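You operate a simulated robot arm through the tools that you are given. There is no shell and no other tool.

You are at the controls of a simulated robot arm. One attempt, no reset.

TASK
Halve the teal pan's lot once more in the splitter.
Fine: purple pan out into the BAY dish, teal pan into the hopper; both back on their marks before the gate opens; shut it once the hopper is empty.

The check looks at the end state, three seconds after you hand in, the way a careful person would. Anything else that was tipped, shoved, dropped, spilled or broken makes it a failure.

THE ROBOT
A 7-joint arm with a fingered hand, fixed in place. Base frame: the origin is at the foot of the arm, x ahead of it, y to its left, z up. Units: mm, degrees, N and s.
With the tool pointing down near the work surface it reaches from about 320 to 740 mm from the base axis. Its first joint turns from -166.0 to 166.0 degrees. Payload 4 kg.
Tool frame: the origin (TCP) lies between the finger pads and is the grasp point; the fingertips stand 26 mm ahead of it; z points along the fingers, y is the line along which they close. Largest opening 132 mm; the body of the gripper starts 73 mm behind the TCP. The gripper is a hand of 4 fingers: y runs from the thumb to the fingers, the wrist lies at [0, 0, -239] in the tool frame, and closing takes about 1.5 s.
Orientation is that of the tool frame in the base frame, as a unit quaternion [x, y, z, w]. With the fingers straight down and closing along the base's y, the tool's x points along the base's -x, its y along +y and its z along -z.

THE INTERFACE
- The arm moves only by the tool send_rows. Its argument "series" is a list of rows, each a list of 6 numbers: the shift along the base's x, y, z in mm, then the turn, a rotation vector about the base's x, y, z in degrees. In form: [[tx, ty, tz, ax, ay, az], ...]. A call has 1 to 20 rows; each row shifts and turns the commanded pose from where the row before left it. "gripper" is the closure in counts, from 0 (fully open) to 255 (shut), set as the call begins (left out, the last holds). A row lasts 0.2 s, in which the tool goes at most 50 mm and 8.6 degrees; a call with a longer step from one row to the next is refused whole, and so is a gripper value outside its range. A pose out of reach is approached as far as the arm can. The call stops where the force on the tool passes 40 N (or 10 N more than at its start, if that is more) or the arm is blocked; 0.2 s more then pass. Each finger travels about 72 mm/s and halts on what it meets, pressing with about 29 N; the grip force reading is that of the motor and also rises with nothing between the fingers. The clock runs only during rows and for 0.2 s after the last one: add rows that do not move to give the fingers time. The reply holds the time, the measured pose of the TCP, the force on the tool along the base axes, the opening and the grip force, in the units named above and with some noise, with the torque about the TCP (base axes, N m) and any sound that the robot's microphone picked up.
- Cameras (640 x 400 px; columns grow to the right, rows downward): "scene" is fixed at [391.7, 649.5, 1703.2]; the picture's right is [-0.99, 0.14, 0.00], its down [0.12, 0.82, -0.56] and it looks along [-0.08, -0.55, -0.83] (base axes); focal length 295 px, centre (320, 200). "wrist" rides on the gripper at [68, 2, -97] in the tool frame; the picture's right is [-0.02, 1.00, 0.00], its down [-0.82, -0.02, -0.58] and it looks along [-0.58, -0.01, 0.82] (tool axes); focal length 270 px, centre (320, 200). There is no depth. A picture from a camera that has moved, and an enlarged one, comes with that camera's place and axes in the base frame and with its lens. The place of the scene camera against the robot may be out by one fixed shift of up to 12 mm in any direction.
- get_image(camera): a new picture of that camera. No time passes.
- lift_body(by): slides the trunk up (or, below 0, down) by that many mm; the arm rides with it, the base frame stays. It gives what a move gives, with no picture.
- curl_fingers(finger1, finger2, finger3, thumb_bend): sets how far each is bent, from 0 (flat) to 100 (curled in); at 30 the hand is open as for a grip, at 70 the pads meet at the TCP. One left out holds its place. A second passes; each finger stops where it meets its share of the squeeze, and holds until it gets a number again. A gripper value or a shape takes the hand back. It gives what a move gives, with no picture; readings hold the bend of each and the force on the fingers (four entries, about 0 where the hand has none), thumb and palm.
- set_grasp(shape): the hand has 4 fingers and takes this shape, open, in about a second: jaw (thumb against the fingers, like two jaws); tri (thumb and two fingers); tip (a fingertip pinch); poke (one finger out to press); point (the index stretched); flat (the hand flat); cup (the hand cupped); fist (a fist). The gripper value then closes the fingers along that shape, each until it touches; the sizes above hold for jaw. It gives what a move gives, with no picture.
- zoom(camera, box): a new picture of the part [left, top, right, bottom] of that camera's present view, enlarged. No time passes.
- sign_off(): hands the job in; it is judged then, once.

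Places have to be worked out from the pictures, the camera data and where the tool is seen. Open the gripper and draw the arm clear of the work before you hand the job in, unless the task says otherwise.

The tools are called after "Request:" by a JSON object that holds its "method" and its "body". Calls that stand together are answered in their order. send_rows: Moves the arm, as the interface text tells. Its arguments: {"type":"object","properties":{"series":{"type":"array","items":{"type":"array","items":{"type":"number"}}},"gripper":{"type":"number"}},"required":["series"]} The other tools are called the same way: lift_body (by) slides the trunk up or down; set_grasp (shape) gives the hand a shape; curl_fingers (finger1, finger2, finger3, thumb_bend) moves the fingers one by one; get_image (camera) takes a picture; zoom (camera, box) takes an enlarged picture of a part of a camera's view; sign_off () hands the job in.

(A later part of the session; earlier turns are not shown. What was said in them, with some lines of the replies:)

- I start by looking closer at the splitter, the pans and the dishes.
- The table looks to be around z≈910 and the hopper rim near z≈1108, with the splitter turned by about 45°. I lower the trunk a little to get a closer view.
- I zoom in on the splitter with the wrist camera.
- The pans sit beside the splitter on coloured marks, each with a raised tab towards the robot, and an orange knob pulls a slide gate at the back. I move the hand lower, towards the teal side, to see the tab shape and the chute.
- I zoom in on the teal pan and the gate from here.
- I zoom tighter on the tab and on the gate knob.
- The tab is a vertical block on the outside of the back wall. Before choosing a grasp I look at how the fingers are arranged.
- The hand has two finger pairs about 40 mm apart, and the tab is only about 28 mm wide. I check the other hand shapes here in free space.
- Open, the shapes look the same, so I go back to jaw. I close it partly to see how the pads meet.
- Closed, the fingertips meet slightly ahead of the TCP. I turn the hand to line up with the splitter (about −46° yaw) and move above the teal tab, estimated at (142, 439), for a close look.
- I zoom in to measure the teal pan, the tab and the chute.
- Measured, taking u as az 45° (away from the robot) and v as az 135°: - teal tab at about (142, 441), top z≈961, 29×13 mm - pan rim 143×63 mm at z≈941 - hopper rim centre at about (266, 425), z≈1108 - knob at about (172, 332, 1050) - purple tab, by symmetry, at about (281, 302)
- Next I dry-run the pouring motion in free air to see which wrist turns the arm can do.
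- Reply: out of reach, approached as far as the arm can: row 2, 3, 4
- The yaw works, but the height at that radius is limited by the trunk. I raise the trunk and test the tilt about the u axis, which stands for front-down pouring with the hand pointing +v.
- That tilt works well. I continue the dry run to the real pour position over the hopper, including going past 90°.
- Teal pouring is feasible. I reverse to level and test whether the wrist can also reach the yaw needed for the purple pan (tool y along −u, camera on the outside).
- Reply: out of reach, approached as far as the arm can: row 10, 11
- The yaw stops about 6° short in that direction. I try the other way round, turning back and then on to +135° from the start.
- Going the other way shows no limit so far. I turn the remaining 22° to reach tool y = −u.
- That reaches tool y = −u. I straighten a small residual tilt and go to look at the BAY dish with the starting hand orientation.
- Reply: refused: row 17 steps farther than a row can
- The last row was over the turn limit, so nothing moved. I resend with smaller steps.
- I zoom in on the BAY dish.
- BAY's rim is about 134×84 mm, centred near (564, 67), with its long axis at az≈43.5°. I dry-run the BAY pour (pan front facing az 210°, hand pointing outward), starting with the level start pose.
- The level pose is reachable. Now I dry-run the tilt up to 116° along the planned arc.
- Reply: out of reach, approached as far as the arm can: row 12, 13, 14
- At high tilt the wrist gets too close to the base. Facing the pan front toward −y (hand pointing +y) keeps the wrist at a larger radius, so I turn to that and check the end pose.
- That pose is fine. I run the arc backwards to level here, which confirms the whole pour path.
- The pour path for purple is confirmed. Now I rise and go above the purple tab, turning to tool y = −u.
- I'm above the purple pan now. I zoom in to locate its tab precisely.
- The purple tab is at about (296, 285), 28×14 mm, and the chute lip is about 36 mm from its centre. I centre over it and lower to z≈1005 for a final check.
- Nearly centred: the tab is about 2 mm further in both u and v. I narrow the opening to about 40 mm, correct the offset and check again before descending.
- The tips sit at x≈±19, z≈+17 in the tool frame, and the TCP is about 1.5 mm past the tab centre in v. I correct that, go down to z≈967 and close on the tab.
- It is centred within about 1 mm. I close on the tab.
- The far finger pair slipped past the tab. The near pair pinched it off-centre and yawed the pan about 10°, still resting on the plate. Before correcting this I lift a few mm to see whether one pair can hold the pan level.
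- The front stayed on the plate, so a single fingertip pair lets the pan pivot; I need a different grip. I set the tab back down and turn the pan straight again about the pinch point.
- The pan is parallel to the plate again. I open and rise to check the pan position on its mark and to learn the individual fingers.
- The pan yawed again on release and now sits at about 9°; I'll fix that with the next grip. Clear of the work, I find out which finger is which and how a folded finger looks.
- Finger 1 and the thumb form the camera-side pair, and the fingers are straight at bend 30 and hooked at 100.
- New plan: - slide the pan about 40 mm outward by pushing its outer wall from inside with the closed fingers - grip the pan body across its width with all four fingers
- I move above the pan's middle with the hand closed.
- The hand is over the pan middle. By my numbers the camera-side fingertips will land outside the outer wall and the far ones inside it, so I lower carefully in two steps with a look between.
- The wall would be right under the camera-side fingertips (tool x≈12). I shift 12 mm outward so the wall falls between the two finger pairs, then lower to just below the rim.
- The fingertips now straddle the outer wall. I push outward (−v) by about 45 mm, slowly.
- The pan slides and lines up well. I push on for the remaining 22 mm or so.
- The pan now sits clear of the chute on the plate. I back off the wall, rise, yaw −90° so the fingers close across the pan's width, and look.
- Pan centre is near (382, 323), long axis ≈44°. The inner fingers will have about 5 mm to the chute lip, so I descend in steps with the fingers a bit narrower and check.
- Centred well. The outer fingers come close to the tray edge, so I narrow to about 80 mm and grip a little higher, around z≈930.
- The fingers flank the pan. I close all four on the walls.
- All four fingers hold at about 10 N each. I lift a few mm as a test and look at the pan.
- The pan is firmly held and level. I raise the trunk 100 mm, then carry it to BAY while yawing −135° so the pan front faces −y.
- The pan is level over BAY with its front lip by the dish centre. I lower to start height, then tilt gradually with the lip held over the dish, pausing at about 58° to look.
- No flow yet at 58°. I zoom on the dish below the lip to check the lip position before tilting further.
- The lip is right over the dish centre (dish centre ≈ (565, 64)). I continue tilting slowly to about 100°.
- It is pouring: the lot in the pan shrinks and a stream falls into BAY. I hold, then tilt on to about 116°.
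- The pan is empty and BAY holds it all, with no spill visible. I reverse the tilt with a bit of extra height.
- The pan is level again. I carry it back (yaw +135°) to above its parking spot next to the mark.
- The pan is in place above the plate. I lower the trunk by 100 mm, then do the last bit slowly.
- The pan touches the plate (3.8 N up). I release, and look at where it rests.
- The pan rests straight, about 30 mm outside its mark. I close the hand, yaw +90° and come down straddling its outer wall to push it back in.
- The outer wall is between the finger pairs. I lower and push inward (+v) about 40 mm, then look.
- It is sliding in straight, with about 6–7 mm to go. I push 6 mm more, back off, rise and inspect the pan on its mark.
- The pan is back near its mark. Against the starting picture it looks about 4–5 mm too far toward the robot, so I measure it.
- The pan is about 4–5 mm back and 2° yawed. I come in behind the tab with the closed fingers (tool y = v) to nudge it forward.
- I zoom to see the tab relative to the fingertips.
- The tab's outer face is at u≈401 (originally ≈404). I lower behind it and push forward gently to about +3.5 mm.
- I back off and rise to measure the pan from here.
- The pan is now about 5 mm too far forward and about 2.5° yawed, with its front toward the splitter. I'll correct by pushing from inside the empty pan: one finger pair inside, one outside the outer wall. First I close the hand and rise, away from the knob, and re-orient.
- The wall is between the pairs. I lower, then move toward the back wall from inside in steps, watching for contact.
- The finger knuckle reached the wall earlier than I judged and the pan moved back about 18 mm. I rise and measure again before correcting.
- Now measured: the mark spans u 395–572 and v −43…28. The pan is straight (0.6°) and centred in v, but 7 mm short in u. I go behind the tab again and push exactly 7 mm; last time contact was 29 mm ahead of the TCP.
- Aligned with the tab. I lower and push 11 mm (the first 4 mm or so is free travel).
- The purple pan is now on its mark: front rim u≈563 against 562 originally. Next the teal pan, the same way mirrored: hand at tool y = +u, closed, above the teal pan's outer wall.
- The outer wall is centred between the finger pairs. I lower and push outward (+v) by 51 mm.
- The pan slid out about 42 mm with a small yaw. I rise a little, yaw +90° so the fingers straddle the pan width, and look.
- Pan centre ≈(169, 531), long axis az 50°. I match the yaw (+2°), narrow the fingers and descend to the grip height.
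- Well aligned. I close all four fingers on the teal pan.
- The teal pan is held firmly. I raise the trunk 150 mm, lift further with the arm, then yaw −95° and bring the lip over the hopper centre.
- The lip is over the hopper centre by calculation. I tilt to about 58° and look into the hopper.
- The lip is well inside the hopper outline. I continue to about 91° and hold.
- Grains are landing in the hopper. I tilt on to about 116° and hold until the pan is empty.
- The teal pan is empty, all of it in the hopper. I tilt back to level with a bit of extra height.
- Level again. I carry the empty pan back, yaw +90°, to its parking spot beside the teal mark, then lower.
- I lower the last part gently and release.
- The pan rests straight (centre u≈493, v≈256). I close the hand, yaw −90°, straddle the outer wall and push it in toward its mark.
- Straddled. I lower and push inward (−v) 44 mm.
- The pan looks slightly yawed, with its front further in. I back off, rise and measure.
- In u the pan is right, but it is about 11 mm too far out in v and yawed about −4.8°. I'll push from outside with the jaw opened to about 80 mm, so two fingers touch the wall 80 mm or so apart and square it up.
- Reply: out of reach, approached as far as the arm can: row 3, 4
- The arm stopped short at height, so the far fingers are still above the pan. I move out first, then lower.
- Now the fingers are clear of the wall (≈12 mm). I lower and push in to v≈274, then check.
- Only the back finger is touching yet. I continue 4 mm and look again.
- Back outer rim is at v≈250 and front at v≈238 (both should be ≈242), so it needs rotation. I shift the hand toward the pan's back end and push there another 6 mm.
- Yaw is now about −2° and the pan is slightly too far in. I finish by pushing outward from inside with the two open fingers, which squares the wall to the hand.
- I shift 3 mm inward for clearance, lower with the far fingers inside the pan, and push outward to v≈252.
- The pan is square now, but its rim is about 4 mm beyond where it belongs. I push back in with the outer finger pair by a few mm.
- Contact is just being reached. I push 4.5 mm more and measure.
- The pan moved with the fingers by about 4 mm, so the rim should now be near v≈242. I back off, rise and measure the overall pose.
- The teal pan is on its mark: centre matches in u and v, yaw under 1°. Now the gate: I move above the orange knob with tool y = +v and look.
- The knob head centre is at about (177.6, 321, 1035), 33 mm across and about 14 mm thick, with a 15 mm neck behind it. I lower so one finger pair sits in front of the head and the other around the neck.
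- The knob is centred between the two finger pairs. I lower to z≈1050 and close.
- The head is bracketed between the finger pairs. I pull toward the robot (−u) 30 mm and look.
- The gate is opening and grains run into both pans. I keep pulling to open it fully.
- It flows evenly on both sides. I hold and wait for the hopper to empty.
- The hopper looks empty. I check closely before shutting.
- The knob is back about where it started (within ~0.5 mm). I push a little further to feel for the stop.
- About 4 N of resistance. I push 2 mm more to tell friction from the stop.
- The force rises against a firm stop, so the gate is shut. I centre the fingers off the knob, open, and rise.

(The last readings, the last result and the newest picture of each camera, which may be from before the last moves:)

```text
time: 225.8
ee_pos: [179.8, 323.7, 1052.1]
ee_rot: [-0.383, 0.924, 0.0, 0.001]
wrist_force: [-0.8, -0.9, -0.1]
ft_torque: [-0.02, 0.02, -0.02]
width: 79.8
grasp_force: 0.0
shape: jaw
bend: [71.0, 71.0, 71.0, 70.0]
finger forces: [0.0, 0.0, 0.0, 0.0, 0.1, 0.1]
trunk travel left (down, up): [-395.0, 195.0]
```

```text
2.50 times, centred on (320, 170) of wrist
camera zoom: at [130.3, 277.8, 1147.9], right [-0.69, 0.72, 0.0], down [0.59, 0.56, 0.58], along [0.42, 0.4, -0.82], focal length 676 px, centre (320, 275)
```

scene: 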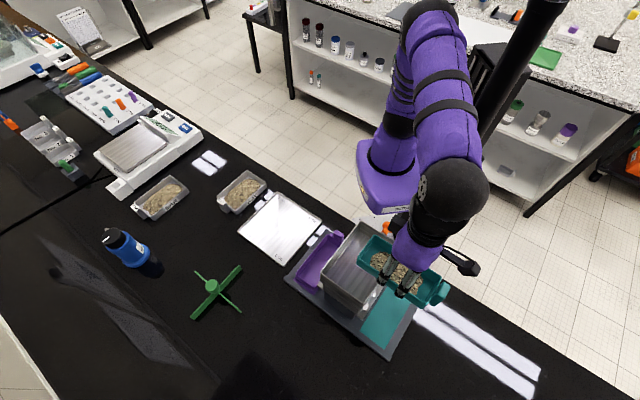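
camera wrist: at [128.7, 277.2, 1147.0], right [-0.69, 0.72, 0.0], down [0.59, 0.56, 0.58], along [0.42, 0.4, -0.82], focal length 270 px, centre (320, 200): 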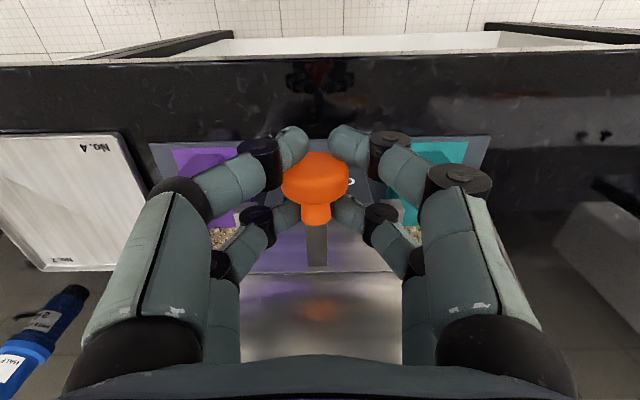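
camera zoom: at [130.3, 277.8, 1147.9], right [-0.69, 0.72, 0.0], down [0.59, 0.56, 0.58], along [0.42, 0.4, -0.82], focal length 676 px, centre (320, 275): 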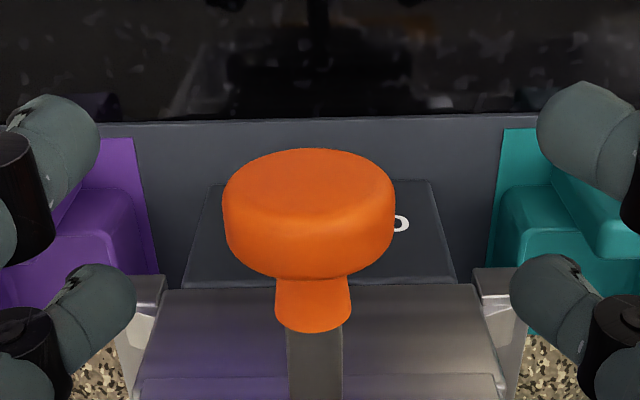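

The fingers are clear of the knob. I rise straight up, then move the arm away from the work and take final pictures.

Request:
{"method": "send_rows", "body": {"series": [[0, 0, 30, 0, 0, 0], [0, 0, 40, 0, 0, 0], [0, 0, 40, 0, 0, 0], [0, 0, 30, 0, 0, 0], [-15, -5, 10, 0, 0, 0], [-20, 0, 0, 0, 0, 0], [-20, 0, 0, 0, 0, 0], [0, 0, 0, 0, 0, 0]]}}

Request:
{"method": "lift_body", "body": {"by": 100}}

Request:
{"method": "get_image", "body": {"camera": "scene"}}

Request:
{"method": "get_image", "body": {"camera": "wrist"}}

Request:
{"method": "zoom", "body": {"camera": "scene", "box": [270, 200, 450, 360]}}

Request:
{"method": "zoom", "body": {"camera": "scene", "box": [90, 110, 330, 270]}}

```text
time: 227.6
ee_pos: [128.6, 321.0, 1197.7]
ee_rot: [-0.379, 0.926, -0.004, -0.01]
wrist_force: [0.8, 0.2, 0.5]
ft_torque: [0.04, 0.02, -0.01]
width: 79.7
grasp_force: 0.1
shape: jaw
bend: [71.0, 71.0, 71.0, 70.0]
finger forces: [0.0, 0.1, 0.0, 0.0, 0.0, 0.0]
trunk travel left (down, up): [-395.0, 195.0]
```

```text
time: 229.0
ee_pos: [127.1, 320.4, 1298.2]
ee_rot: [-0.381, 0.925, -0.003, -0.008]
wrist_force: [0.5, 0.4, 0.4]
ft_torque: [0.02, 0.0, -0.01]
width: 79.9
grasp_force: 0.2
shape: jaw
bend: [71.0, 71.0, 71.0, 70.0]
finger forces: [0.0, 0.0, 0.1, 0.1, 0.0, 0.0]
trunk travel left (down, up): [-495.0, 95.0]
```

```text
taken
```

scene: 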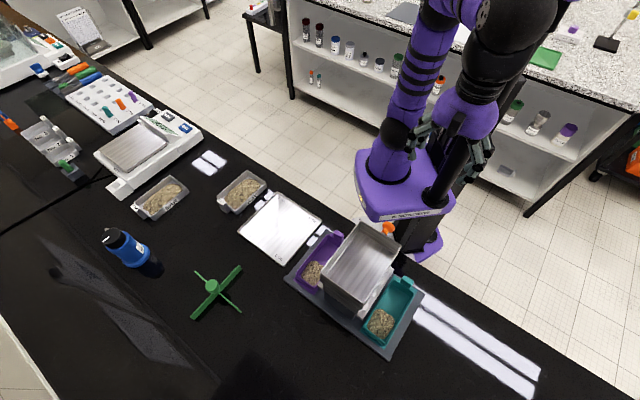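

```text
taken
camera wrist: at [78.8, 275.8, 1394.6], right [-0.69, 0.73, 0.0], down [0.6, 0.57, 0.56], along [0.41, 0.38, -0.83], focal length 270 px, centre (320, 200)
```

wrist: 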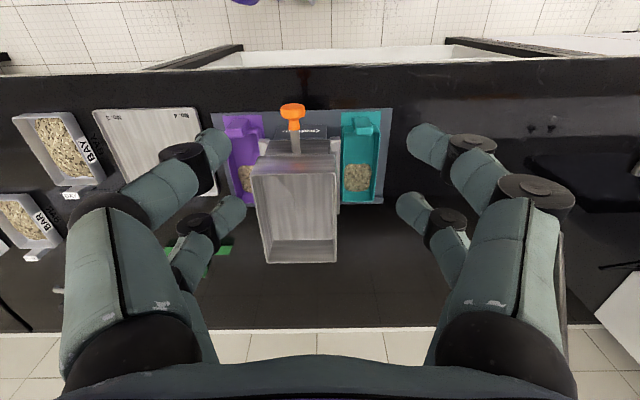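

```text
2.50 times, centred on (360, 280) of scene
camera zoom: at [391.7, 649.5, 1703.2], right [-0.99, 0.14, 0.0], down [0.12, 0.82, -0.56], along [-0.08, -0.55, -0.83], focal length 738 px, centre (220, 0)
```

zoom: 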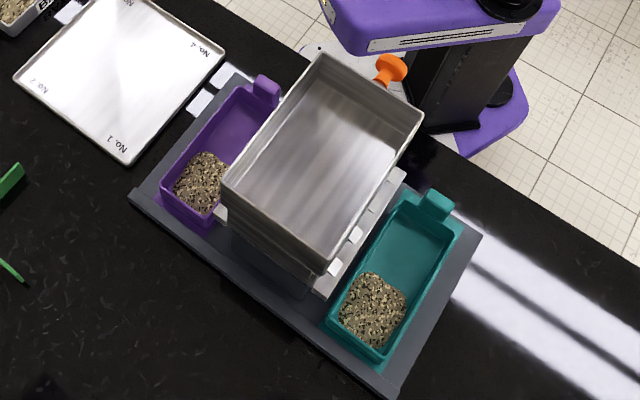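

```text
2.50 times, centred on (210, 190) of scene
camera zoom: at [391.7, 649.5, 1703.2], right [-0.99, 0.14, 0.0], down [0.12, 0.82, -0.56], along [-0.08, -0.55, -0.83], focal length 738 px, centre (595, 225)
```

zoom: 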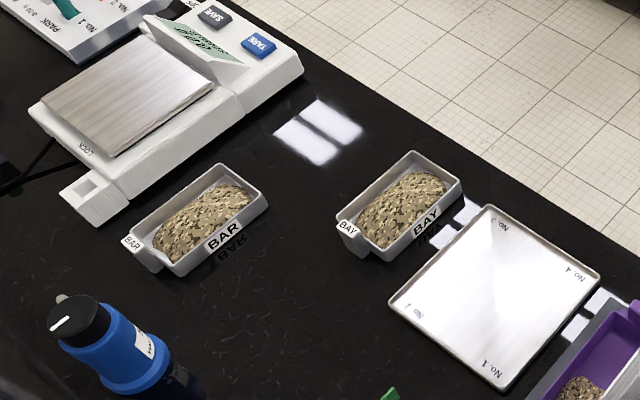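

Everything matches the starting layout: both pans sit on their marks with the halves, the hopper is empty, the gate is shut, BAY holds the purple lot, and no spill shows. I open the hand fully, clear of the work.

Request:
{"method": "send_rows", "body": {"series": [[-10, 0, 20, 0, 0, 0], [-10, 0, 20, 0, 0, 0], [0, 0, 0, 0, 0, 0], [0, 0, 0, 0, 0, 0], [0, 0, 0, 0, 0, 0], [0, 0, 0, 0, 0, 0]], "gripper": 0}}

Request:
{"method": "zoom", "body": {"camera": "scene", "box": [270, 200, 450, 360]}}

```text
time: 230.4
ee_pos: [108.0, 322.1, 1333.4]
ee_rot: [-0.381, 0.924, -0.008, -0.011]
wrist_force: [0.2, -0.5, -0.1]
ft_torque: [0.02, -0.01, -0.01]
width: 131.9
grasp_force: 0.1
shape: jaw
bend: [30.0, 30.0, 30.0, 30.0]
finger forces: [0.1, 0.0, 0.1, 0.0, 0.0, 0.0]
trunk travel left (down, up): [-495.0, 95.0]
```

```text
2.50 times, centred on (360, 280) of scene
camera zoom: at [391.7, 649.5, 1703.2], right [-0.99, 0.14, 0.0], down [0.12, 0.82, -0.56], along [-0.08, -0.55, -0.83], focal length 738 px, centre (220, 0)
```

zoom: 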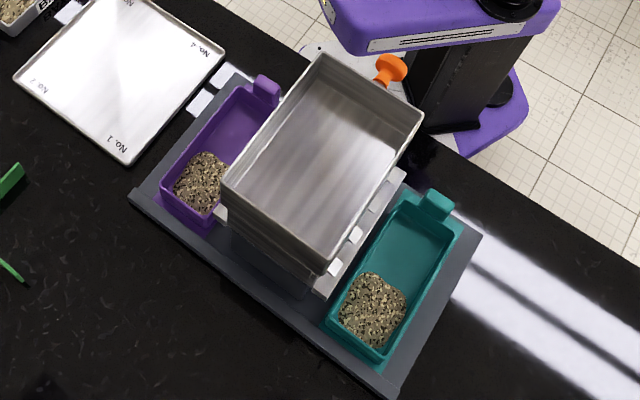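

The hand is open and clear of the work, and the end state looks right, so I hand the job in.

Request:
{"method": "sign_off", "body": {}}

```text
The job is handed in.
```

The teal pan's lot has been halved again in the splitter, and I handed the job in. I don't know the check's verdict.

- **BAY dish:** the purple pan's old lot was poured into it.
- **Teal pan:** its lot went into the hopper.
- **Marks:** both pans were back on their marks before I opened the gate. By my measurements each was within about 2 mm and 1° of its starting position.
- **Splitting:** grain ran into both pans, and the two heaps look about equal in the pictures. I had no way to weigh them.
- **Gate:** I closed it once the hopper was empty and pushed it until it met a firm stop.
- **Spills:** the last pictures show no spilled grain and nothing else moved. The arm is raised clear with the hand open.

The pans took some extra handling. My first grip, on the purple pan's tab, let it swing, so I slid each pan out on the plate and gripped it by its sides. I slid each one back the same way. The purple pan was nudged about on the plate, part-filled and later empty, before it sat square on its mark.
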